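You operate a simulated robot arm through the tools that you are given. There is no shell and no other tool. Be economical: measure what you need, move in short steps, check, and stop when the job is done.

You are at the controls of a simulated robot arm. One attempt, no reset.

Task
Brush the white and the purple onion bulb clean on the roller and put them back.
Fine: switch the roller on for it and off again; leave the third bulb muddy.

The check looks at the end state, three seconds after you hand in, the way a careful person would. Anything else that was tipped, shoved, dropped, spilled or broken makes it a failure.

Robot
A 7-joint arm with a two-finger parallel gripper, fixed in place. Base frame: the origin is at the foot of the arm, x ahead of it, y to its left, z up. Lengths are in m, angles in degrees, forces in N, time in s.
With the tool pointing down near the work surface it reaches from about 0.3 to 0.7 m from the base axis. Its first joint turns from -66.0 to 66.0 degrees. Payload 1.57 kg.
The TCP is the grasp point between the finger pads, 0.03 m short of the fingertips. In the tool frame z runs along the fingers and y along their closing line. Largest opening 0.11 m; finger width 0.024, thickness 0.012; the body of the gripper, 0.048 by 0.112 m, starts 0.078 m behind the TCP.
Orientation is that of the tool frame in the base frame, as a unit quaternion [x, y, z, w]. With the fingers straight down and closing along the base's y, the tool's x points along the base's -x, its y along +y and its z along -z.

Tools
- The arm moves only by the tool send_rows. Its argument "increments" is a list of rows, each a list of 7 numbers: the shift along the tool's x, y, z in m, then the turn, a rotation vector about the tool's x, y, z in degrees, then the finger opening in m, from 0 to 0.11. In form: [[x, y, z, rx, ry, rz, gripper], ...]. A call has 1 to 12 rows; each row is the pose to reach, as a shift and turn from the pose commanded when the call began, along the tool's axes at that moment. A row lasts 0.2 s, in which the tool goes at most 0.05 m and 8.6 degrees; a call with a longer step from one row to the next is refused whole, and so is a gripper value outside its range. Where a pose cannot be reached the arm comes as near as it can. A force on the tool above 40 N (or 10 N above the force at the start of the call, whichever is more), or a blocked arm, ends the call early, and 0.2 s more pass. Each finger travels about 0.108 m/s and halts on what it meets, pressing with about 36 N; the grip force reading is that of the motor and also rises with nothing between the fingers. The clock runs only during rows and for 0.2 s after the last one: add rows that repeat a pose to give the fingers time. It gives the time, the measured TCP pose, the force on the tool (base axes), the opening and the grip force at its end, in the units of the frame above (readings bear some noise).
- Cameras (640 x 400 px; columns grow to the right, rows downward): "scene" is fixed at [0.1491, -0.3716, 1.3958]; the picture's right is [0.90, -0.44, 0.00], its down [-0.28, -0.57, -0.77] and it looks along [0.34, 0.69, -0.64] (base axes); focal length 326 px, centre (320, 200). "wrist" rides on the gripper at [-0.036, 0, -0.08] in the tool frame; the picture's right is [0.00, -1.00, 0.00], its down [0.97, 0.00, -0.24] and it looks along [0.24, 0.00, 0.97] (tool axes); focal length 218 px, centre (320, 200). There is no depth. A picture from a camera that has moved, and an enlarged one, comes with that camera's place and axes in the base frame and with its lens. The place of the scene camera against the robot may be out by one fixed shift of up to 0.018 m in any direction.
- camera(camera): a new picture of that camera. No time passes.
- close_up(camera, box): a new picture of the part [left, top, right, bottom] of that camera's present view, enlarged. No time passes.
- finish_job(): hands the job in; it is judged then, once.

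Go step by step. Nothing tells you positions but the pictures and the camera data: compare them with the known pose of the tool, close in by small moves and look again before you grip or let go. The budget is 120 turns and 76 pictures, counting those below and the enlarged ones. Unless the task says otherwise, let go and move clear before handing in, and close with one line.

The tools are called after "Call:" as name(argument=value, ...) on one line, values as JSON. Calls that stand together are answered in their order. send_rows: Moves the arm, as the interface text tells. Its arguments: {"type":"object","properties":{"increments":{"type":"array"}},"required":["increments"]} The other tools are called the same way: camera (camera) takes a picture; close_up (camera, box) takes an enlarged picture of a part of a camera's view; finish_job () hands the job in.

At the start:

```text
time: 0.0
ee_pos: [0.3238, 0.1273, 1.1247]
orientation: [-0.001, 1.0, 0.0, 0.0]
force: [0.7, 0.0, 0.4]
finger_gap: 0.11
grip_force: 0.1
```

scene: 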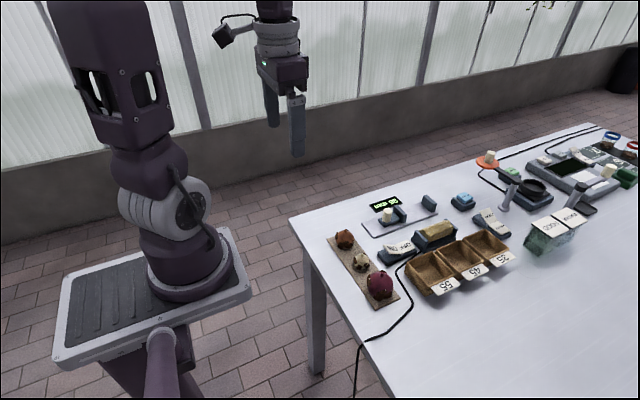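
wrist: 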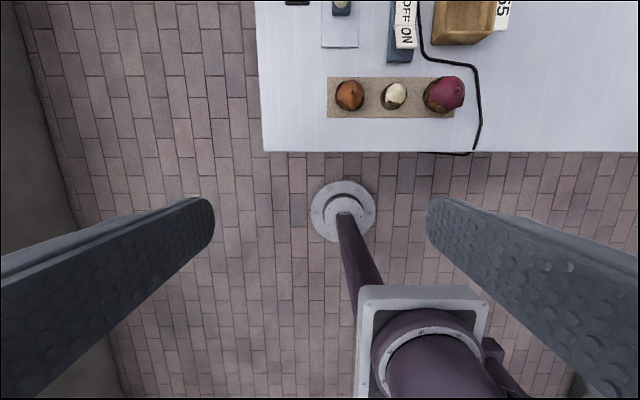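

I see a mat with three bulbs (brown, white, purple) near the table edge, a roller unit with an ON/OFF switch behind it. I'll look closer first.

Call:
close_up(camera="scene", box=[320, 180, 520, 305])

Call:
close_up(camera="wrist", box=[260, 0, 520, 160])

```text
3.20 times, centred on (420, 242) of scene
camera zoom: at [0.1491, -0.3716, 1.3958], right [0.9, -0.44, 0.0], down [-0.28, -0.57, -0.77], along [0.34, 0.69, -0.64], focal length 1042 px, centre (0, 64)
```

zoom: 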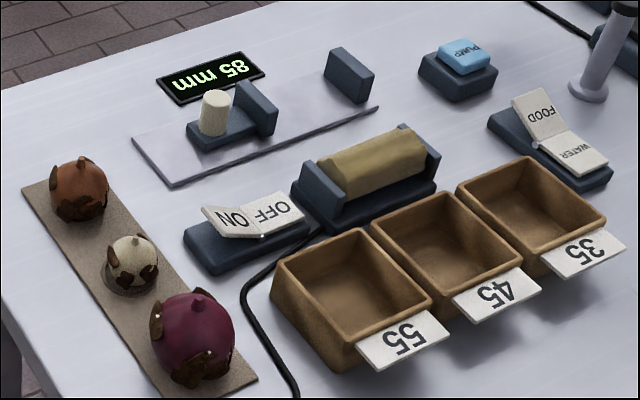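

```text
2.46 times, centred on (390, 80) of wrist
camera zoom: at [0.3607, 0.1269, 1.204], right [0.0, -1.0, 0.0], down [-0.97, 0.0, 0.24], along [-0.24, 0.0, -0.97], focal length 537 px, centre (148, 495)
```

zoom: 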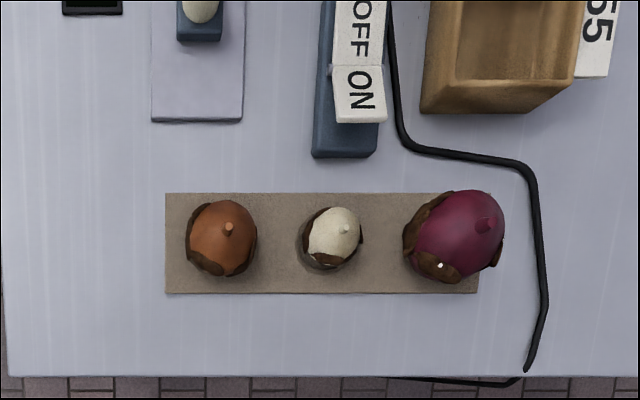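

Call:
send_rows(increments=[[-0.03, -0.02, 0.0, 0, 0, 0, 0.11], [-0.06, -0.04, 0.0, 0, 0, 0, 0.11], [-0.09, -0.06, 0.0, 0, 0, 0, 0.11], [-0.12, -0.08, 0.01, 0, 0, 0, 0.11], [-0.15, -0.1, 0.02, 0, 0, 0, 0.11], [-0.17, -0.127, 0.03, 0, 0, 0, 0.11]])

Call:
camera(camera="wrist")

```text
time: 1.4
ee_pos: [0.4942, 0.0005, 1.0946]
orientation: [0.001, 1.0, 0.0, 0.0]
force: [0.1, 0.1, 0.5]
finger_gap: 0.11
grip_force: 0.1
```

```text
71 pictures are left
camera wrist: at [0.5306, -0.0006, 1.1752], right [0.0, -1.0, 0.0], down [-0.97, 0.0, 0.24], along [-0.24, 0.0, -0.97], focal length 218 px, centre (320, 200)
```

wrist: 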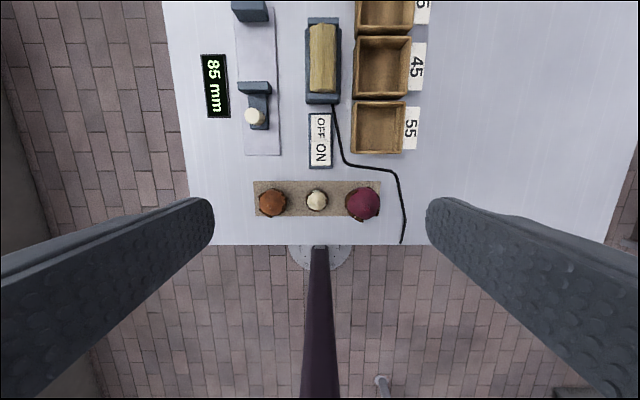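

Call:
close_up(camera="wrist", box=[240, 0, 420, 112])

Call:
close_up(camera="wrist", box=[240, 110, 410, 216])

Call:
close_up(camera="scene", box=[370, 205, 470, 268])

Call:
close_up(camera="scene", box=[320, 225, 410, 310])

```text
3.56 times, centred on (330, 56) of wrist
camera zoom: at [0.5306, -0.0006, 1.1752], right [0.0, -1.0, 0.0], down [-0.97, 0.0, 0.24], along [-0.24, 0.0, -0.97], focal length 776 px, centre (284, 712)
```

zoom: 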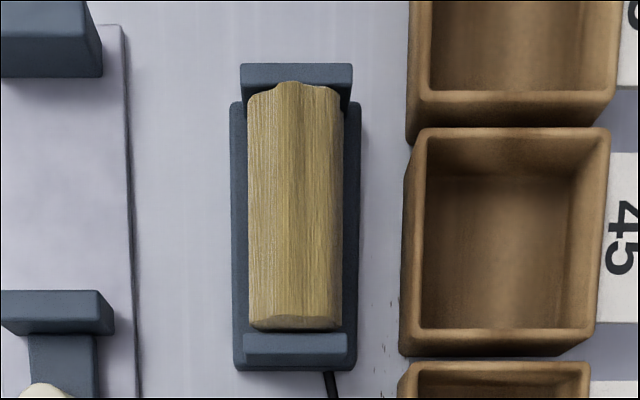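

```text
3.76 times, centred on (325, 163) of wrist
camera zoom: at [0.5306, -0.0006, 1.1752], right [0.0, -1.0, 0.0], down [-0.97, 0.0, 0.24], along [-0.24, 0.0, -0.97], focal length 822 px, centre (301, 339)
```

zoom: 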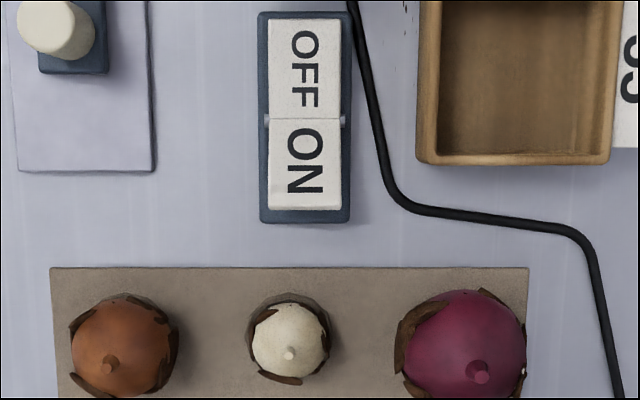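

```text
6.35 times, centred on (420, 236) of scene
camera zoom: at [0.1491, -0.3716, 1.3958], right [0.9, -0.44, 0.0], down [-0.28, -0.57, -0.77], along [0.34, 0.69, -0.64], focal length 2067 px, centre (-315, -32)
```

zoom: 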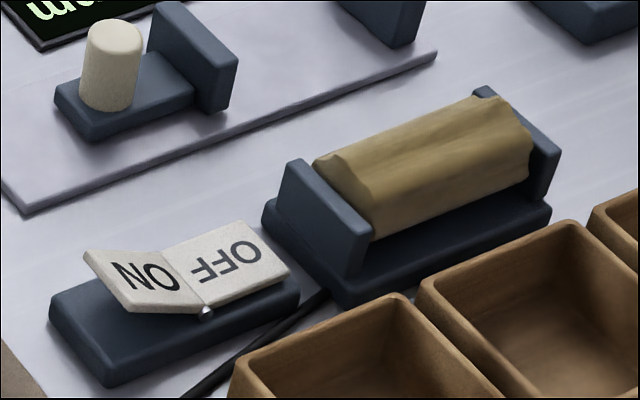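

```text
4.71 times, centred on (365, 268) of scene
camera zoom: at [0.1491, -0.3716, 1.3958], right [0.9, -0.44, 0.0], down [-0.28, -0.57, -0.77], along [0.34, 0.69, -0.64], focal length 1532 px, centre (108, -118)
```

zoom: 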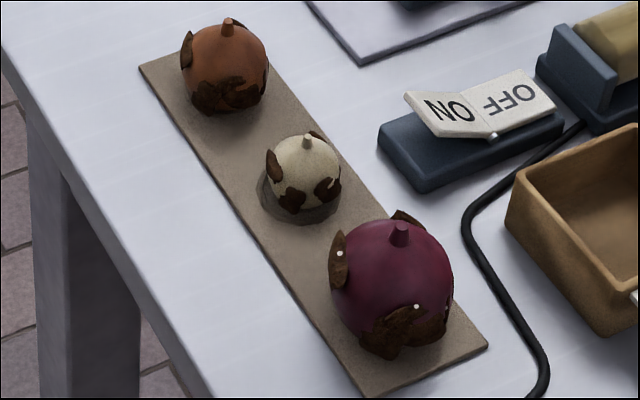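

The white bulb is near (0.435, 0.01), the purple near (0.436, -0.066), and the roller axis lies along x around (0.64, -0.005). I'll close in over the mat to locate mud patches.

Call:
send_rows(increments=[[0.02, 0, 0.02, 0, 0, 0, 0.11], [0.04, 0, 0.045, 0, 0, 0, 0.11], [0.06, 0, 0.07, 0, 0, 0, 0.11], [0.08, 0, 0.095, 0, 0, 0, 0.11], [0.094, 0, 0.12, 0, 0, 0, 0.11]])

Call:
close_up(camera="wrist", box=[190, 60, 450, 222])

```text
time: 2.6
ee_pos: [0.4007, 0.0008, 0.9724]
orientation: [0.0, 1.0, 0.0, 0.0]
force: [0.0, 0.5, 0.7]
finger_gap: 0.1098
grip_force: 0.0
```

```text
2.46 times, centred on (320, 141) of wrist
camera zoom: at [0.4367, 0.0003, 1.0528], right [0.0, -1.0, 0.0], down [-0.97, 0.0, 0.24], along [-0.24, 0.0, -0.97], focal length 537 px, centre (320, 345)
```

zoom: 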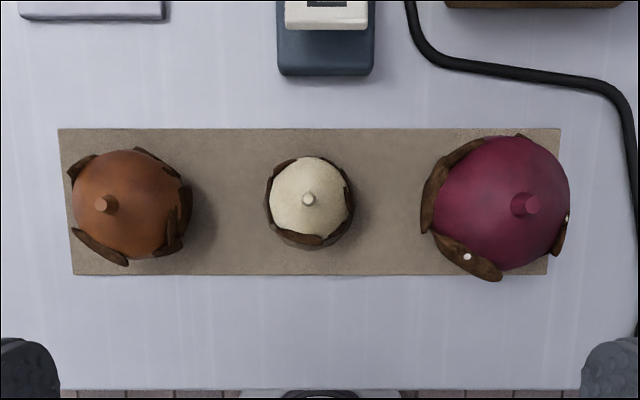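

Call:
close_up(camera="wrist", box=[290, 115, 340, 165])

Call:
close_up(camera="wrist", box=[350, 105, 430, 185])

Call:
close_up(camera="scene", box=[345, 245, 400, 305])

```text
8.00 times, centred on (315, 140) of wrist
camera zoom: at [0.4367, 0.0003, 1.0528], right [0.0, -1.0, 0.0], down [-0.97, 0.0, 0.24], along [-0.24, 0.0, -0.97], focal length 1746 px, centre (360, 680)
```

zoom: 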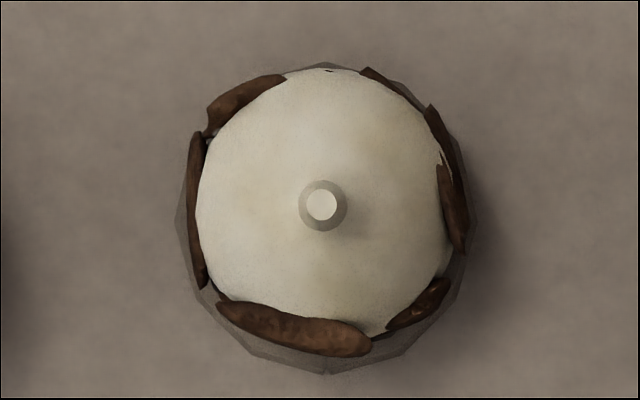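

```text
5.00 times, centred on (390, 145) of wrist
camera zoom: at [0.4367, 0.0003, 1.0528], right [0.0, -1.0, 0.0], down [-0.97, 0.0, 0.24], along [-0.24, 0.0, -0.97], focal length 1091 px, centre (-30, 475)
```

zoom: 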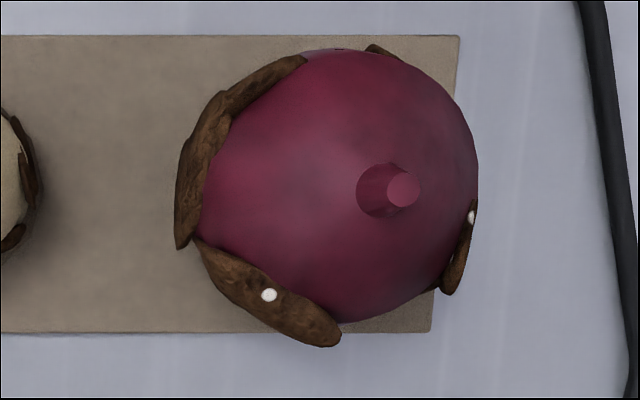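

```text
6.67 times, centred on (372, 275) of scene
camera zoom: at [0.1491, -0.3716, 1.3958], right [0.9, -0.44, 0.0], down [-0.28, -0.57, -0.77], along [0.34, 0.69, -0.64], focal length 2170 px, centre (-30, -300)
```

zoom: 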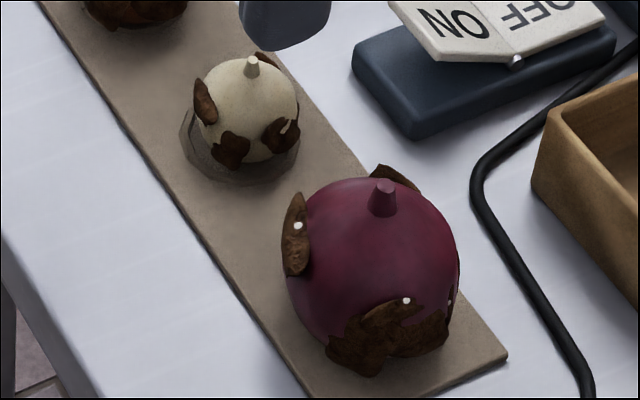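

The bulbs have mud patches all the way round, so I'll need a few grasps per bulb; white at (0.442, 0.004), purple at (0.440, -0.069). First I'll close the fingers and press the ON end of the rocker at about (0.512, -0.002).

Call:
send_rows(increments=[[-0.03, 0, 0.0, 0, 0, 0, 0.08], [-0.065, 0, 0.02, 0, 0, 0, 0.04], [-0.095, -0.001, 0.045, 0, 0, 0, 0.0], [-0.111, -0.003, 0.07, 0, 0, 0, 0.0], [-0.111, -0.003, 0.087, 0, 0, 0, 0.0]])

Call:
close_up(camera="scene", box=[365, 190, 475, 275])

```text
time: 3.8
ee_pos: [0.5112, -0.0029, 0.8873]
orientation: [0.0, 1.0, -0.001, -0.001]
force: [-1.2, 0.0, -0.2]
finger_gap: 0.0
grip_force: 21.5
```

```text
4.71 times, centred on (420, 232) of scene
camera zoom: at [0.1491, -0.3716, 1.3958], right [0.9, -0.44, 0.0], down [-0.28, -0.57, -0.77], along [0.34, 0.69, -0.64], focal length 1532 px, centre (-151, 47)
```

zoom: 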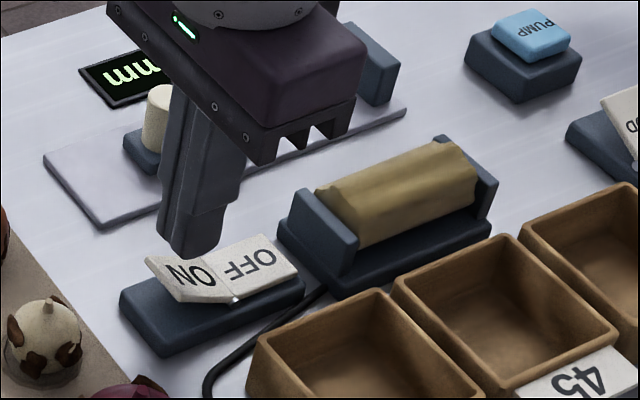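

Fingertips are above ON. Pressing down gently.

Call:
send_rows(increments=[[0, 0, 0.008, 0, 0, 0, 0.0], [0, 0, 0.014, 0, 0, 0, 0.0], [0, 0, 0.02, 0, 0, 0, 0.0], [0, 0, 0.024, 0, 0, 0, 0.0], [0, 0, 0.028, 0, 0, 0, 0.0]])

Call:
close_up(camera="scene", box=[365, 190, 475, 275])

```text
time: 5.0
ee_pos: [0.5118, -0.0034, 0.8594]
orientation: [-0.001, 1.0, 0.0, 0.001]
force: [0.6, -0.2, -0.4]
finger_gap: 0.0
grip_force: 21.8
```

```text
4.71 times, centred on (420, 232) of scene
camera zoom: at [0.1491, -0.3716, 1.3958], right [0.9, -0.44, 0.0], down [-0.28, -0.57, -0.77], along [0.34, 0.69, -0.64], focal length 1532 px, centre (-151, 47)
```

zoom: 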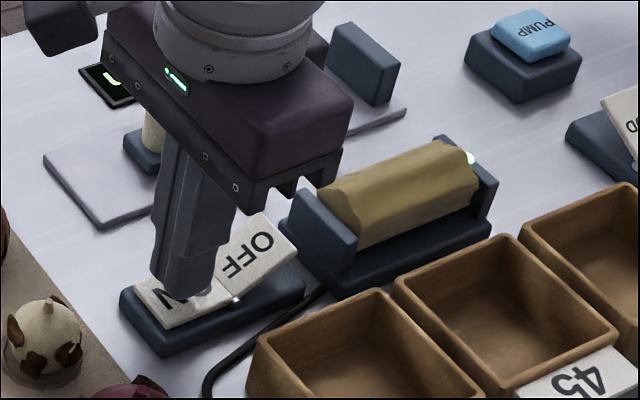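

The green lamp is lit: the roller runs. Now I rise and go above the white bulb, turned 40° so the fingers straddle between patches.

Call:
send_rows(increments=[[0, 0, -0.03, 0, 0, 0, 0.0], [0, 0, -0.06, 0, 0, -8, 0.02], [0.03, 0.003, -0.062, 0, 0, -16, 0.04], [0.06, 0.006, -0.062, 0, 0, -24, 0.055], [0.07, 0.0075, -0.061, 0, 0, -32, 0.055], [0.07, 0.0075, -0.061, 0, 0, -40, 0.055]])

Call:
camera(camera="wrist")

```text
time: 6.4
ee_pos: [0.4414, 0.0039, 0.9206]
orientation: [-0.343, 0.939, 0.0, 0.0]
force: [-0.1, 0.8, 1.2]
finger_gap: 0.0549
grip_force: 0.1
```

```text
60 pictures are left
camera wrist: at [0.4684, 0.0271, 1.0002], right [0.64, -0.76, 0.0], down [-0.74, -0.63, 0.24], along [-0.18, -0.15, -0.97], focal length 218 px, centre (320, 200)
```

wrist: 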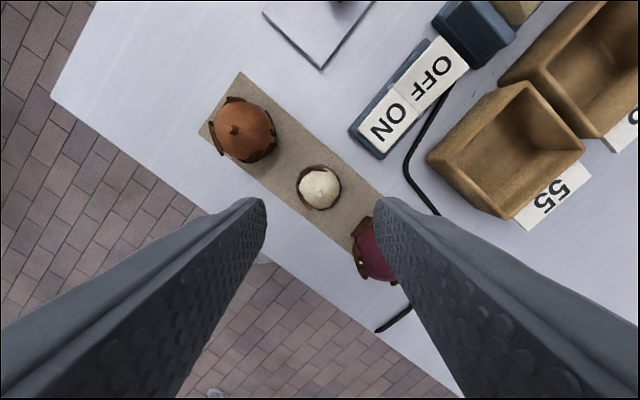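

Call:
send_rows(increments=[[-0.003, 0, 0.03, 0, 0, 0, 0.055], [-0.003, 0, 0.055, 0, 0, 0, 0.055], [-0.003, 0, 0.073, 0, 0, 0, 0.055], [-0.003, 0, 0.073, 0, 0, 0, 0.04], [-0.003, 0, 0.073, 0, 0, 0, 0.025], [-0.003, 0, 0.073, 0, 0, 0, 0.025]])

Call:
close_up(camera="scene", box=[320, 210, 430, 300])

Call:
close_up(camera="wrist", box=[240, 130, 400, 230])

```text
time: 7.8
ee_pos: [0.4436, 0.0047, 0.8462]
orientation: [-0.342, 0.94, 0.0, 0.0]
force: [0.6, 0.1, -0.2]
finger_gap: 0.031
grip_force: 36.3
```

```text
4.44 times, centred on (375, 255) of scene
camera zoom: at [0.1491, -0.3716, 1.3958], right [0.9, -0.44, 0.0], down [-0.28, -0.57, -0.77], along [0.34, 0.69, -0.64], focal length 1447 px, centre (76, -44)
```

zoom: 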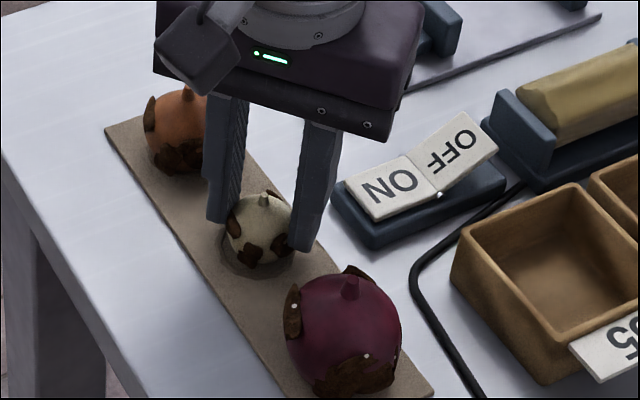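

```text
4.00 times, centred on (320, 180) of wrist
camera zoom: at [0.4713, 0.0293, 0.9266], right [0.64, -0.77, 0.0], down [-0.74, -0.62, 0.24], along [-0.18, -0.15, -0.97], focal length 873 px, centre (320, 280)
```

zoom: 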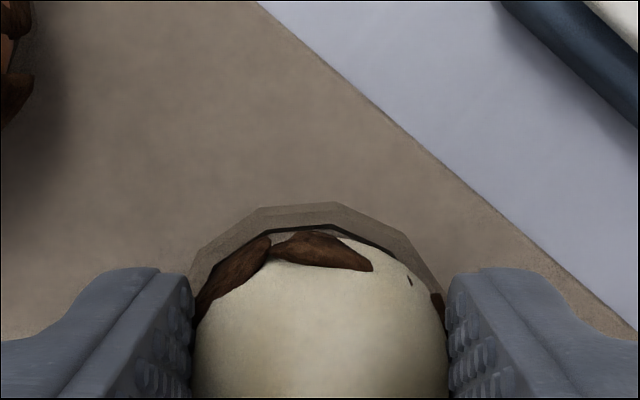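

Gripped with a 31 mm gap. Lift, and turn the closing line parallel to the roller.

Call:
send_rows(increments=[[0, 0, -0.02, 0, 0, 0, 0.025], [0, 0, -0.05, 0, 0, 0, 0.025], [0, 0, -0.09, 0, 0, -8, 0.025], [0, 0, -0.1, 0, 0, -16, 0.025], [0, 0, -0.1, 0, 0, -24, 0.025], [0, 0, -0.1, 0, 0, -32, 0.025], [0, 0, -0.1, 0, 0, -40, 0.025], [0, 0, -0.1, 0, 0, -48, 0.025], [0, 0, -0.1, 0, 0, -50, 0.025]])

Call:
camera(camera="scene")

```text
time: 9.8
ee_pos: [0.4441, 0.0067, 0.947]
orientation: [0.708, -0.707, 0.0, 0.0]
force: [1.0, 0.2, 0.5]
finger_gap: 0.0253
grip_force: 0.0
```

```text
57 pictures are left
```

scene: 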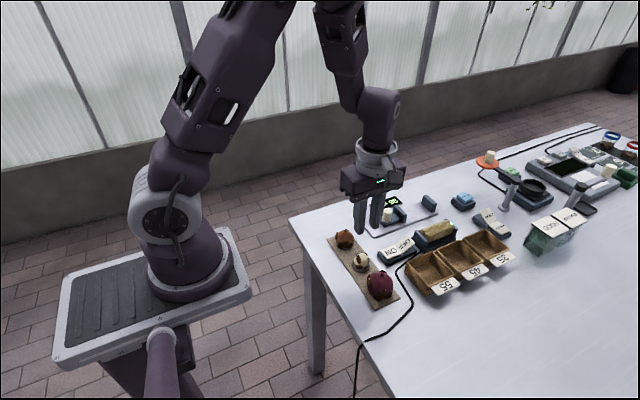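

The bulb slipped out of the fingers on lifting and is still in its place. Checking it closely before a deeper grasp.

Call:
close_up(camera="scene", box=[320, 220, 420, 310])

Call:
close_up(camera="wrist", box=[240, 130, 400, 230])

```text
4.44 times, centred on (370, 265) of scene
camera zoom: at [0.1491, -0.3716, 1.3958], right [0.9, -0.44, 0.0], down [-0.28, -0.57, -0.77], along [0.34, 0.69, -0.64], focal length 1447 px, centre (98, -89)
```

zoom: 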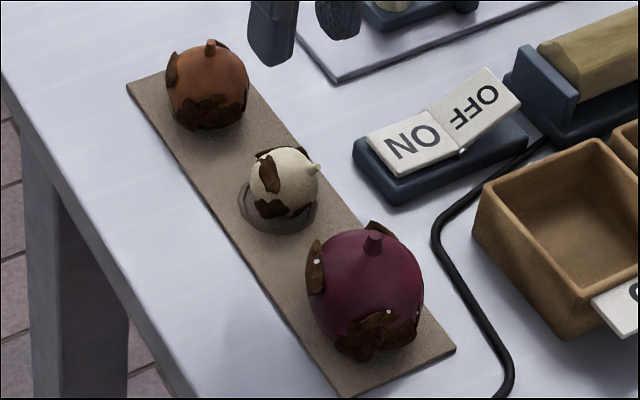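

```text
4.00 times, centred on (320, 180) of wrist
camera zoom: at [0.4438, 0.0423, 1.0269], right [1.0, 0.0, 0.0], down [0.0, -0.97, 0.24], along [0.0, -0.24, -0.97], focal length 873 px, centre (320, 280)
```

zoom: 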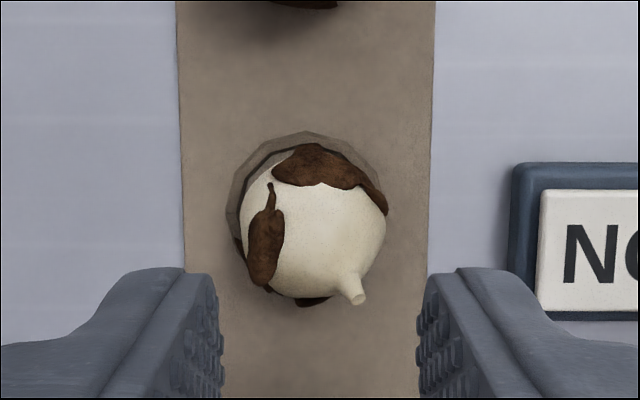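

The white bulb is still seated in its cup but tilted. I'll regrasp deeper, choosing a clean pair of sides, and close fully.

Call:
send_rows(increments=[[0.001, 0.0015, 0.03, 0, 0, 5, 0.055], [0.001, 0.0015, 0.06, 0, 0, 10, 0.055], [0.001, 0.0015, 0.085, 0, 0, 10, 0.055], [0.001, 0.0015, 0.105, 0, 0, 10, 0.055], [0.001, 0.0015, 0.105, 0, 0, 10, 0.04], [0.001, 0.0015, 0.105, 0, 0, 10, 0.02], [0.001, 0.0015, 0.105, 0, 0, 10, 0.0], [0.001, 0.0015, 0.105, 0, 0, 10, 0.0]])

Call:
close_up(camera="scene", box=[320, 210, 430, 300])

```text
time: 11.6
ee_pos: [0.4435, 0.0059, 0.8417]
orientation: [-0.643, 0.766, 0.0, 0.0]
force: [0.8, 0.5, -0.4]
finger_gap: 0.0329
grip_force: 35.9
```

```text
4.44 times, centred on (375, 255) of scene
camera zoom: at [0.1491, -0.3716, 1.3958], right [0.9, -0.44, 0.0], down [-0.28, -0.57, -0.77], along [0.34, 0.69, -0.64], focal length 1447 px, centre (76, -44)
```

zoom: 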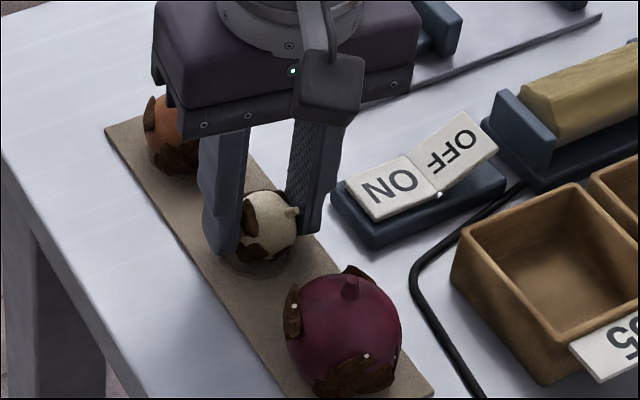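

Call:
send_rows(increments=[[0, 0, -0.005, 0, 0, 0, 0.0], [0, 0, -0.015, 0, 0, 0, 0.0], [0, 0, -0.03, 0, 0, 0, 0.0], [0, 0, -0.05, 0, 0, 0, 0.0], [0, 0, -0.07, 0, 0, 0, 0.0]])

Call:
close_up(camera="scene", box=[320, 190, 430, 280])

```text
time: 12.8
ee_pos: [0.4418, 0.0051, 0.9108]
orientation: [-0.642, 0.767, 0.0, -0.001]
force: [0.2, -0.3, 0.1]
finger_gap: 0.033
grip_force: 36.2
```

```text
4.44 times, centred on (375, 235) of scene
camera zoom: at [0.1491, -0.3716, 1.3958], right [0.9, -0.44, 0.0], down [-0.28, -0.57, -0.77], along [0.34, 0.69, -0.64], focal length 1447 px, centre (76, 44)
```

zoom: 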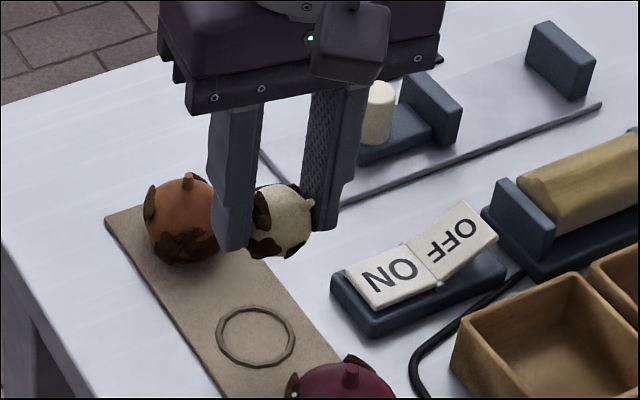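

The white bulb is firmly held. Now over to the +y side of the roller.

Call:
send_rows(increments=[[-0.014, -0.031, -0.02, 0, 0, -5, 0.0], [-0.028, -0.062, -0.02, 0, 0, -10, 0.0], [-0.042, -0.093, -0.02, 0, 0, -10, 0.0], [-0.056, -0.124, -0.02, 0, 0, -10, 0.0], [-0.07, -0.155, -0.02, 0, 0, -10, 0.0], [-0.0837, -0.1863, 0.0, 0, 0, -10, 0.0], [-0.0837, -0.1863, 0.03, 0, 0, -10, 0.0]])

Call:
close_up(camera="scene", box=[375, 180, 485, 270])

Call:
close_up(camera="wrist", box=[220, 80, 420, 280])

```text
time: 14.4
ee_pos: [0.6405, 0.0555, 0.8809]
orientation: [0.707, -0.707, 0.0, 0.0]
force: [0.5, -0.3, -0.1]
finger_gap: 0.033
grip_force: 36.1
```

```text
4.44 times, centred on (430, 225) of scene
camera zoom: at [0.1491, -0.3716, 1.3958], right [0.9, -0.44, 0.0], down [-0.28, -0.57, -0.77], along [0.34, 0.69, -0.64], focal length 1447 px, centre (-169, 89)
```

zoom: 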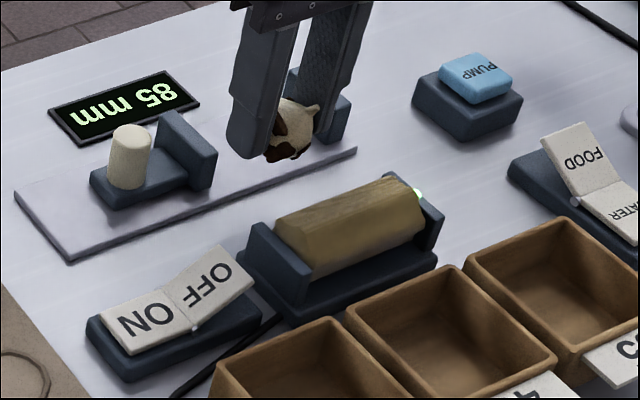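

```text
2.00 times, centred on (320, 180) of wrist
camera zoom: at [0.6411, 0.0913, 0.9616], right [1.0, 0.0, 0.0], down [0.0, -0.97, 0.24], along [0.0, -0.24, -0.97], focal length 436 px, centre (320, 240)
```

zoom: 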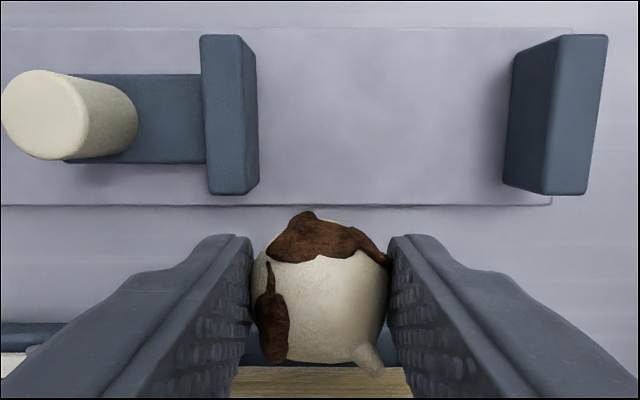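

Now lower beside the roller and ease the bulb towards it until I feel contact.

Call:
send_rows(increments=[[0, 0, 0.013, 0, 0, 0, 0.0], [0.005, 0, 0.026, 0, 0, 0, 0.0], [0.013, 0, 0.026, 0, 0, 0, 0.0], [0.018, 0, 0.026, 0, 0, 0, 0.0], [0.021, 0, 0.026, 0, 0, 0, 0.0], [0.023, 0, 0.026, 0, 0, 0, 0.0], [0.025, 0, 0.026, 0, 0, 0, 0.0]])

Call:
close_up(camera="scene", box=[375, 180, 485, 270])

Call:
close_up(camera="wrist", box=[220, 80, 420, 280])

```text
time: 16.0
ee_pos: [0.6391, 0.0305, 0.8567]
orientation: [-0.707, 0.707, 0.0, 0.0]
force: [-0.3, 2.6, -0.4]
finger_gap: 0.0331
grip_force: 36.0
```

```text
4.44 times, centred on (430, 225) of scene
camera zoom: at [0.1491, -0.3716, 1.3958], right [0.9, -0.44, 0.0], down [-0.28, -0.57, -0.77], along [0.34, 0.69, -0.64], focal length 1447 px, centre (-169, 89)
```

zoom: 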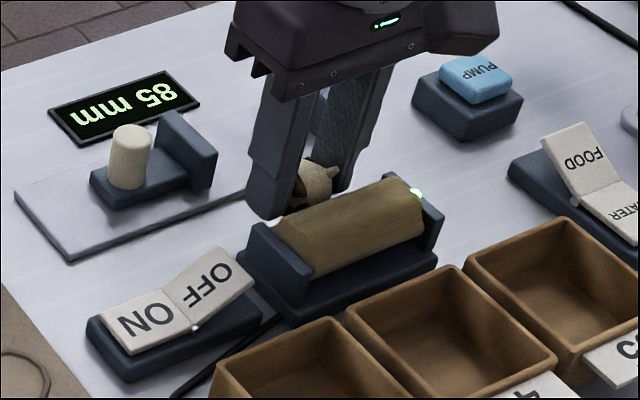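

```text
2.00 times, centred on (320, 180) of wrist
camera zoom: at [0.6405, 0.0667, 0.9362], right [1.0, 0.0, 0.0], down [0.0, -0.97, 0.24], along [0.0, -0.24, -0.97], focal length 436 px, centre (320, 240)
```

zoom: 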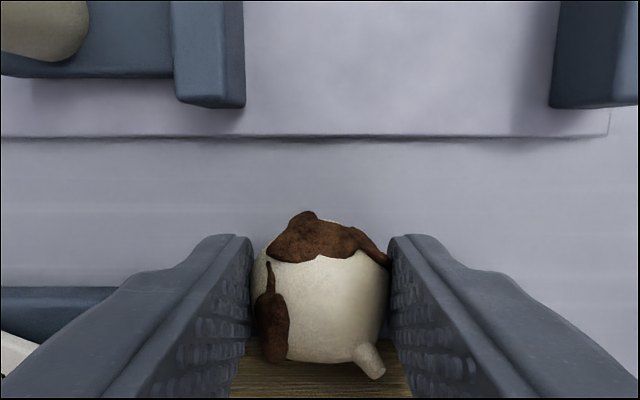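

Light contact (2.6 N). I sweep the bulb up around the roller so that the contact runs from equator downward.

Call:
send_rows(increments=[[0.001, 0, 0, 0, 0, 0, 0.0], [0.001, 0, 0, 0, 0, 0, 0.0], [0.0023, 0, -0.0047, 0, 0, 0, 0.0], [0.0049, 0, -0.0102, 0, 0, 0, 0.0], [0.0084, 0, -0.0152, 0, 0, 0, 0.0], [0.0127, 0, -0.0195, 0, 0, 0, 0.0], [0.0084, 0, -0.0152, 0, 0, 0, 0.0], [0.0049, 0, -0.0102, 0, 0, 0, 0.0], [0.0023, 0, -0.0047, 0, 0, 0, 0.0], [0.001, 0, 0, 0, 0, 0, 0.0]])

Call:
close_up(camera="wrist", box=[240, 130, 400, 290])

```text
time: 18.2
ee_pos: [0.6392, 0.029, 0.8565]
orientation: [0.707, -0.707, 0.001, 0.001]
force: [-0.9, 12.9, 5.6]
finger_gap: 0.0328
grip_force: 35.8
```

```text
2.50 times, centred on (320, 210) of wrist
camera zoom: at [0.6404, 0.0653, 0.936], right [1.0, 0.0, 0.0], down [0.0, -0.97, 0.24], along [0.0, -0.24, -0.97], focal length 546 px, centre (320, 175)
```

zoom: 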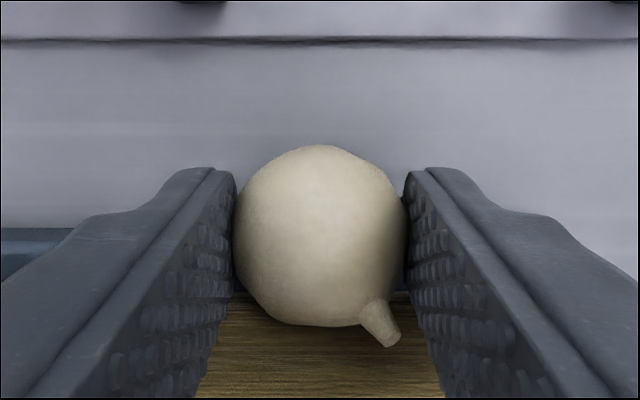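

All the mud on the white bulb is gone. Backing off and inspecting it.

Call:
send_rows(increments=[[-0.012, 0, 0, 0, 0, 0, 0.0], [-0.022, 0, -0.01, 0, 0, 0, 0.0], [-0.022, 0, -0.05, 0, 0, 0, 0.0], [-0.022, 0, -0.09, 0, 0, 0, 0.0]])

Call:
close_up(camera="scene", box=[375, 150, 475, 240])

Call:
close_up(camera="wrist", box=[260, 150, 380, 270])

```text
time: 19.2
ee_pos: [0.64, 0.0491, 0.9472]
orientation: [-0.706, 0.708, 0.0, 0.0]
force: [0.8, -0.1, -0.4]
finger_gap: 0.0331
grip_force: 35.8
```

```text
4.44 times, centred on (425, 195) of scene
camera zoom: at [0.1491, -0.3716, 1.3958], right [0.9, -0.44, 0.0], down [-0.28, -0.57, -0.77], along [0.34, 0.69, -0.64], focal length 1447 px, centre (-147, 222)
```

zoom: 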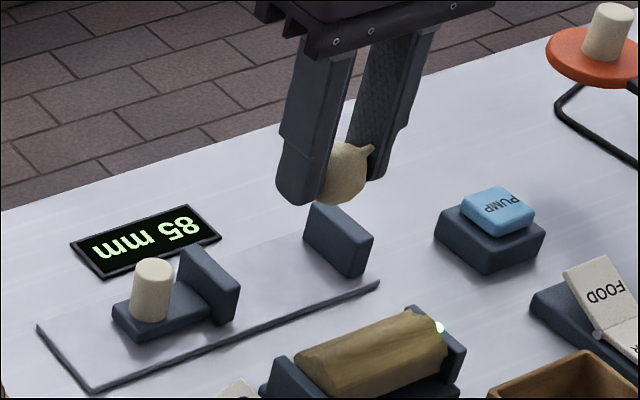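

```text
3.33 times, centred on (320, 210) of wrist
camera zoom: at [0.6406, 0.0861, 1.0274], right [1.0, 0.0, 0.0], down [0.0, -0.97, 0.24], along [0.0, -0.24, -0.97], focal length 728 px, centre (320, 167)
```

zoom: 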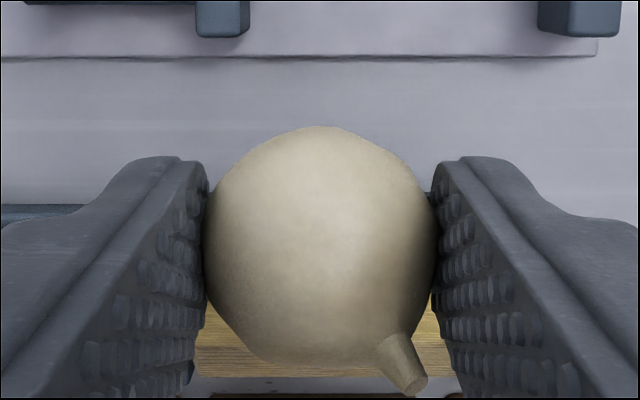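

White is fully clean; its stem leans about 40°. I'll carry it back with a yaw that lets me stand it upright afterwards.

Call:
send_rows(increments=[[0.0, 0.03, 0, 0, 0, 8, 0.0], [0.006, 0.06, 0, 0, 0, 16, 0.0], [0.014, 0.09, 0, 0, 0, 24, 0.0], [0.022, 0.12, 0, 0, 0, 32, 0.0], [0.03, 0.15, 0, 0, 0, 40, 0.0], [0.038, 0.18, 0, 0, 0, 48, 0.0], [0.0441, 0.1975, 0, 0, 0, 56, 0.0], [0.0441, 0.1975, 0, 0, 0, 64, 0.0], [0.0441, 0.1975, 0, 0, 0, 72, 0.0], [0.0441, 0.1975, 0, 0, 0, 80, 0.0], [0.0441, 0.1975, 0, 0, 0, 88, 0.0], [0.0441, 0.1975, 0, 0, 0, 90, 0.0]])

Call:
send_rows(increments=[[0, 0, 0, 0, 0, 8, 0.0], [0, 0, 0, 0, 0, 16, 0.0], [0, 0, 0, 0, 0, 24, 0.0], [0, 0, 0, 0, 0, 32, 0.0], [0, 0, 0, 0, 0, 40, 0.0], [0, 0, 0, 0, 0, 46, 0.0], [0, 0, 0, 0, 0, 46, 0.0]])

Call:
camera(camera="wrist")

Call:
close_up(camera="scene", box=[320, 190, 430, 300])

```text
time: 21.8
ee_pos: [0.4428, 0.0067, 0.9469]
orientation: [0.002, 1.0, 0.001, 0.001]
force: [-0.9, -0.1, -0.2]
finger_gap: 0.0331
grip_force: 35.8
```

```text
time: 23.4
ee_pos: [0.4423, 0.0069, 0.9459]
orientation: [0.391, 0.92, 0.0, 0.0]
force: [-0.8, 0.2, 0.2]
finger_gap: 0.0329
grip_force: 35.9
```

```text
45 pictures are left
camera wrist: at [0.4679, -0.0185, 1.0259], right [-0.72, -0.69, 0.0], down [-0.67, 0.7, 0.24], along [-0.17, 0.17, -0.97], focal length 218 px, centre (320, 200)
```

wrist: 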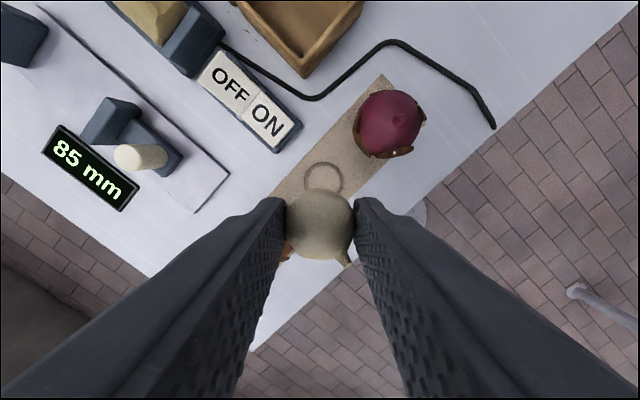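

```text
3.64 times, centred on (375, 245) of scene
camera zoom: at [0.1491, -0.3716, 1.3958], right [0.9, -0.44, 0.0], down [-0.28, -0.57, -0.77], along [0.34, 0.69, -0.64], focal length 1184 px, centre (120, 36)
```

zoom: 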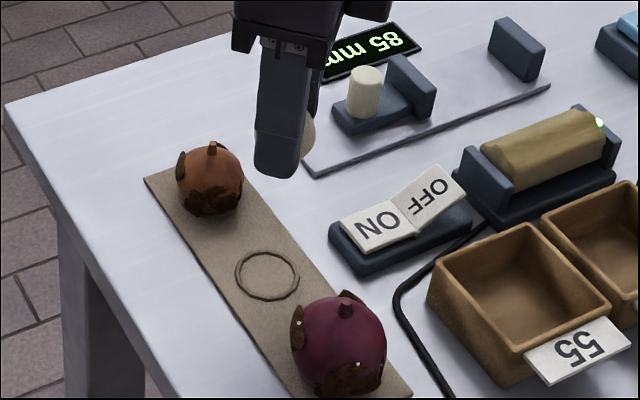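

Call:
send_rows(increments=[[-0.0017, -0.0017, 0.04, 0, 0, 0, 0.0], [-0.0017, -0.0017, 0.075, 0, 0, 0, 0.0], [-0.0017, -0.0017, 0.095, 0, 0, 0, 0.0], [-0.0017, -0.0017, 0.1, 0, 0, 0, 0.0], [-0.0017, -0.0017, 0.104, 0, 0, 0, 0.0], [-0.0017, -0.0017, 0.104, 0, 0, 0, 0.02], [-0.0017, -0.0017, 0.104, 0, 0, 0, 0.04], [-0.0017, -0.0017, 0.104, 0, 0, 0, 0.055], [-0.0017, -0.0017, 0.104, 0, 0, 0, 0.055]])

Call:
close_up(camera="wrist", box=[240, 130, 400, 290])

```text
time: 25.4
ee_pos: [0.4433, 0.005, 0.8432]
orientation: [0.39, 0.921, 0.0, -0.001]
force: [-0.3, 0.0, 0.0]
finger_gap: 0.0547
grip_force: 0.1
```

```text
2.50 times, centred on (320, 210) of wrist
camera zoom: at [0.4681, -0.0208, 0.9222], right [-0.72, -0.69, 0.0], down [-0.67, 0.7, 0.24], along [-0.17, 0.17, -0.97], focal length 546 px, centre (320, 175)
```

zoom: 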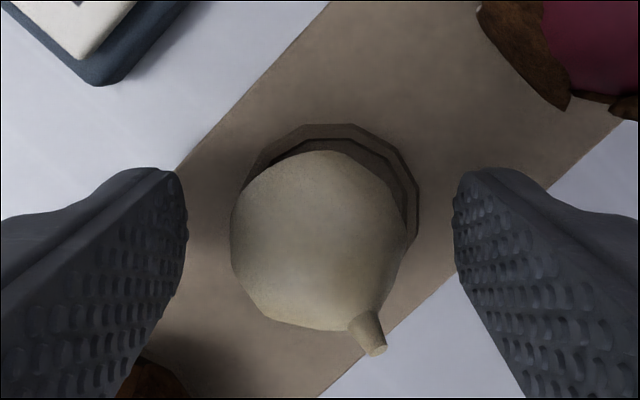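

The bulb rests in its ring. Rising, turning to the home yaw, to regrasp and stand it up.

Call:
send_rows(increments=[[0, 0, -0.03, 0, 0, 0, 0.055], [0, 0, -0.06, 0, 0, 0, 0.055], [0, 0, -0.08, 0, 0, -8, 0.055], [0, 0, -0.08, 0, 0, -16, 0.055], [0, 0, -0.08, 0, 0, -24, 0.055], [0, 0, -0.08, 0, 0, -32, 0.055], [0, 0, -0.08, 0, 0, -40, 0.055], [0, 0, -0.08, 0, 0, -46, 0.055], [0, 0, -0.08, 0, 0, -46, 0.055]])

Call:
close_up(camera="wrist", box=[260, 130, 380, 250])

Call:
close_up(camera="scene", box=[320, 210, 410, 300])

```text
time: 27.4
ee_pos: [0.4422, 0.0054, 0.9213]
orientation: [-0.002, 1.0, 0.0, 0.0]
force: [1.0, -0.4, 0.2]
finger_gap: 0.0549
grip_force: 0.0
```

```text
3.33 times, centred on (320, 190) of wrist
camera zoom: at [0.479, 0.0048, 1.0021], right [0.0, -1.0, 0.0], down [-0.97, 0.0, 0.24], along [-0.24, 0.0, -0.97], focal length 728 px, centre (320, 233)
```

zoom: 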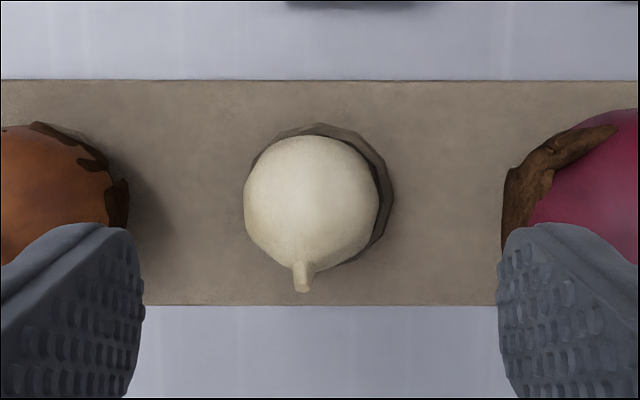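

```text
4.44 times, centred on (365, 255) of scene
camera zoom: at [0.1491, -0.3716, 1.3958], right [0.9, -0.44, 0.0], down [-0.28, -0.57, -0.77], along [0.34, 0.69, -0.64], focal length 1447 px, centre (120, -44)
```

zoom: 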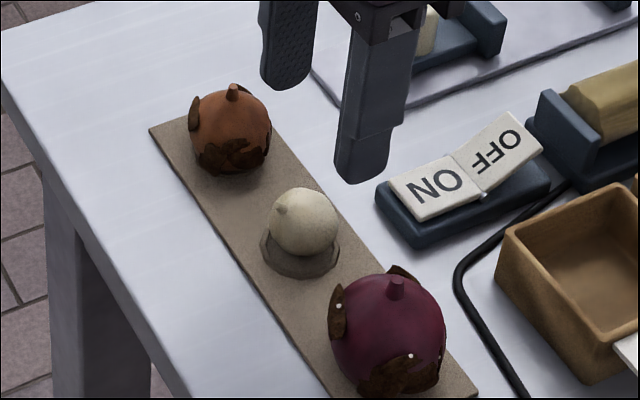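

Stem leans toward -x. Grasping with the tool tilted 20° in that plane, then lifting slightly.

Call:
send_rows(increments=[[0.012, 0.001, 0.01, 0, -8, 0, 0.055], [0.022, 0.001, 0.02, 0, -16, 0, 0.055], [0.022, 0.001, 0.035, 0, -20, 0, 0.055], [0.013, 0.001, 0.057, 0, -20, 0, 0.055], [0.005, 0.001, 0.0788, 0, -20, 0, 0.055], [0.005, 0.001, 0.0788, 0, -20, 0, 0.04], [0.005, 0.001, 0.0788, 0, -20, 0, 0.02], [0.005, 0.001, 0.0788, 0, -20, 0, 0.0], [0.005, 0.001, 0.0788, 0, -20, 0, 0.0]])

Call:
close_up(camera="scene", box=[320, 210, 410, 300])

```text
time: 29.4
ee_pos: [0.4389, 0.0066, 0.8419]
orientation: [-0.001, 0.985, 0.0, 0.174]
force: [-0.1, 0.4, 0.0]
finger_gap: 0.0323
grip_force: 35.3
```

```text
4.44 times, centred on (365, 255) of scene
camera zoom: at [0.1491, -0.3716, 1.3958], right [0.9, -0.44, 0.0], down [-0.28, -0.57, -0.77], along [0.34, 0.69, -0.64], focal length 1447 px, centre (120, -44)
```

zoom: 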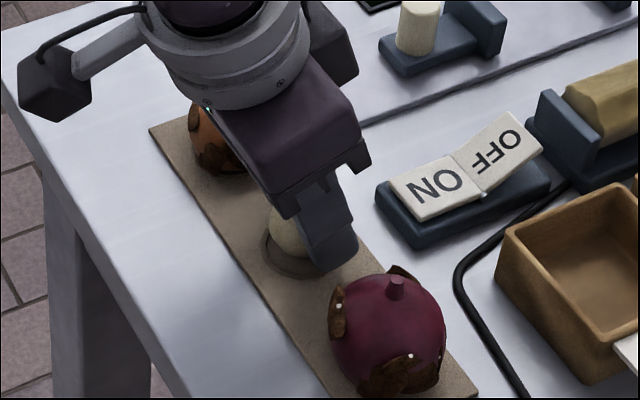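

Call:
send_rows(increments=[[-0.0034, 0, -0.0094, 0, 0, 0, 0.0], [-0.0137, 0, -0.0376, 0, 0, 0, 0.0], [-0.0157, -0.001, -0.037, 0, 8, 0, 0.0], [-0.0177, -0.002, -0.036, 0, 16, 0, 0.0], [-0.0197, -0.002, -0.035, 0, 24, 0, 0.0], [-0.0217, -0.002, -0.034, 0, 32, 0, 0.0], [-0.0243, -0.002, -0.034, 0, 40, 0, 0.0], [-0.0243, -0.002, -0.034, 0, 42, 0, 0.0]])

Call:
close_up(camera="scene", box=[320, 210, 410, 300])

Call:
close_up(camera="wrist", box=[260, 150, 380, 270])

```text
time: 31.2
ee_pos: [0.4485, 0.0037, 0.8836]
orientation: [0.0, 0.982, 0.0, -0.191]
force: [0.6, 0.0, -1.0]
finger_gap: 0.0324
grip_force: 35.8
```

```text
4.44 times, centred on (365, 255) of scene
camera zoom: at [0.1491, -0.3716, 1.3958], right [0.9, -0.44, 0.0], down [-0.28, -0.57, -0.77], along [0.34, 0.69, -0.64], focal length 1447 px, centre (120, -44)
```

zoom: 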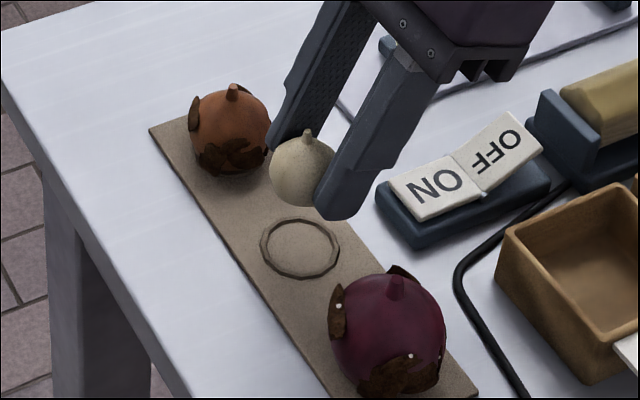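

```text
3.33 times, centred on (320, 210) of wrist
camera zoom: at [0.5126, 0.0037, 0.9441], right [0.0, -1.0, 0.0], down [-0.81, 0.0, 0.59], along [-0.59, 0.0, -0.81], focal length 728 px, centre (320, 167)
```

zoom: 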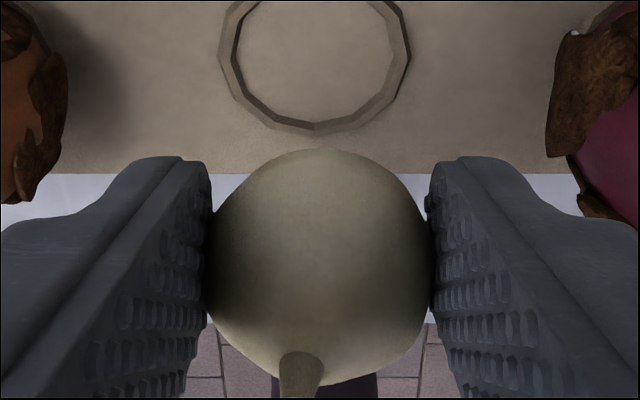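

Upright now. Lowering into the ring and releasing.

Call:
send_rows(increments=[[-0.007, 0.001, 0.016, 0, 0, 0, 0.0], [-0.0134, 0.001, 0.03, 0, 0, 0, 0.0], [-0.0155, 0.001, 0.0345, 0, 0, 0, 0.0], [-0.0168, 0.001, 0.0376, 0, 0, 0, 0.0], [-0.0168, 0.001, 0.0376, 0, 0, 0, 0.02], [-0.0168, 0.001, 0.0376, 0, 0, 0, 0.04], [-0.0168, 0.001, 0.0376, 0, 0, 0, 0.055], [-0.0168, 0.001, 0.0376, 0, 0, 0, 0.055]])

Call:
close_up(camera="scene", box=[320, 210, 410, 300])

```text
time: 33.0
ee_pos: [0.4501, 0.0062, 0.8422]
orientation: [0.0, 0.982, 0.0, -0.19]
force: [0.1, -0.9, 0.2]
finger_gap: 0.055
grip_force: 0.0
```

```text
4.44 times, centred on (365, 255) of scene
camera zoom: at [0.1491, -0.3716, 1.3958], right [0.9, -0.44, 0.0], down [-0.28, -0.57, -0.77], along [0.34, 0.69, -0.64], focal length 1447 px, centre (120, -44)
```

zoom: 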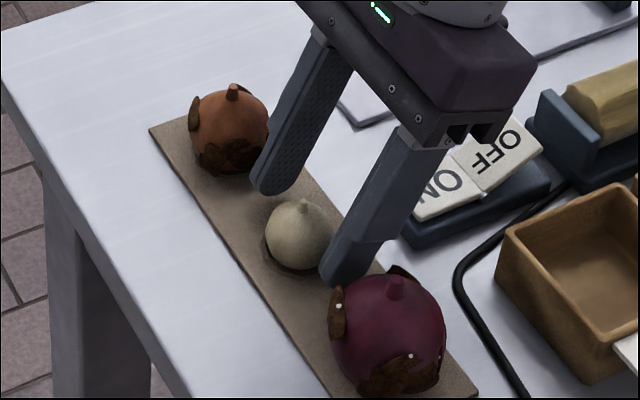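

White bulb is upright in its ring. Retreating along the tool axis, then on to the purple one.

Call:
send_rows(increments=[[0, 0, -0.02, 0, 0, 0, 0.055], [0, 0, -0.05, 0, 0, 0, 0.055], [0, 0, -0.085, 0, 0, 0, 0.055], [0, 0, -0.11, 0, -8, 0, 0.055], [0, 0, -0.11, 0, -16, 0, 0.055], [0, 0, -0.11, 0, -22, 0, 0.055]])

Call:
close_up(camera="wrist", box=[240, 120, 440, 320])

```text
time: 34.4
ee_pos: [0.4926, 0.005, 0.9441]
orientation: [-0.001, 1.0, 0.0, 0.001]
force: [1.0, 0.0, 0.0]
finger_gap: 0.0552
grip_force: 0.0
```

```text
2.00 times, centred on (340, 220) of wrist
camera zoom: at [0.5278, 0.0051, 1.0243], right [0.0, -1.0, 0.0], down [-0.97, 0.0, 0.24], along [-0.24, 0.0, -0.97], focal length 436 px, centre (280, 160)
```

zoom: 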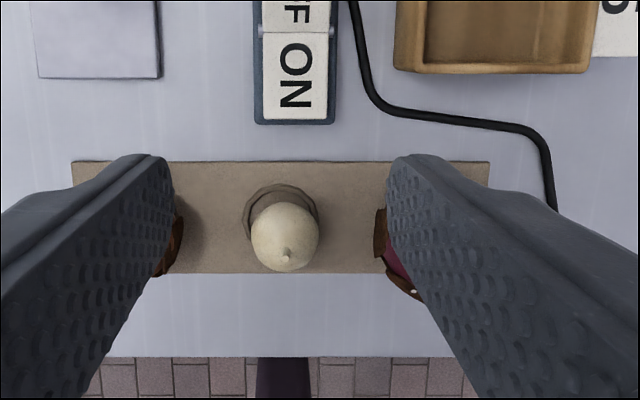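

Call:
send_rows(increments=[[0.006, -0.01, -0.015, 0, 0, -8, 0.07], [0.012, -0.02, -0.015, 0, 0, -16, 0.07], [0.018, -0.03, -0.015, 0, 0, -24, 0.07], [0.024, -0.04, -0.015, 0, 0, -32, 0.07], [0.03, -0.05, -0.015, 0, 0, -40, 0.07], [0.038, -0.06, -0.015, 0, 0, -48, 0.07], [0.046, -0.068, -0.015, 0, 0, -56, 0.07], [0.0526, -0.074, -0.015, 0, 0, -64, 0.07], [0.0526, -0.074, -0.015, 0, 0, -72, 0.07], [0.0526, -0.074, -0.015, 0, 0, -80, 0.07], [0.0526, -0.074, -0.015, 0, 0, -88, 0.07], [0.0526, -0.074, -0.015, 0, 0, -90, 0.07]])

Call:
close_up(camera="wrist", box=[220, 100, 420, 300])

```text
time: 37.0
ee_pos: [0.4393, -0.0693, 0.9602]
orientation: [0.708, -0.706, -0.001, 0.0]
force: [1.2, 0.5, 0.0]
finger_gap: 0.0698
grip_force: 0.0
```

```text
2.00 times, centred on (320, 200) of wrist
camera zoom: at [0.4392, -0.0331, 1.0394], right [1.0, 0.0, 0.0], down [0.0, -0.97, 0.24], along [0.0, -0.24, -0.97], focal length 436 px, centre (320, 200)
```

zoom: 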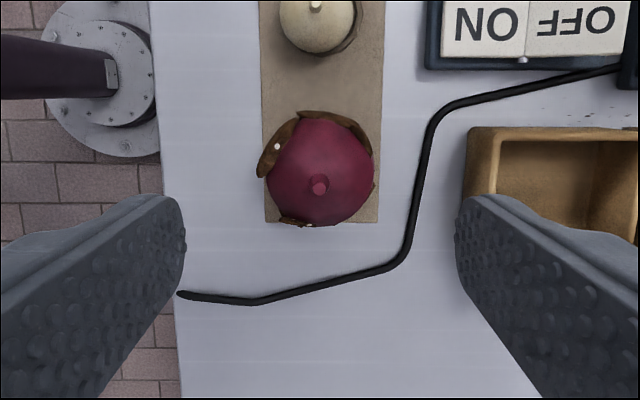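

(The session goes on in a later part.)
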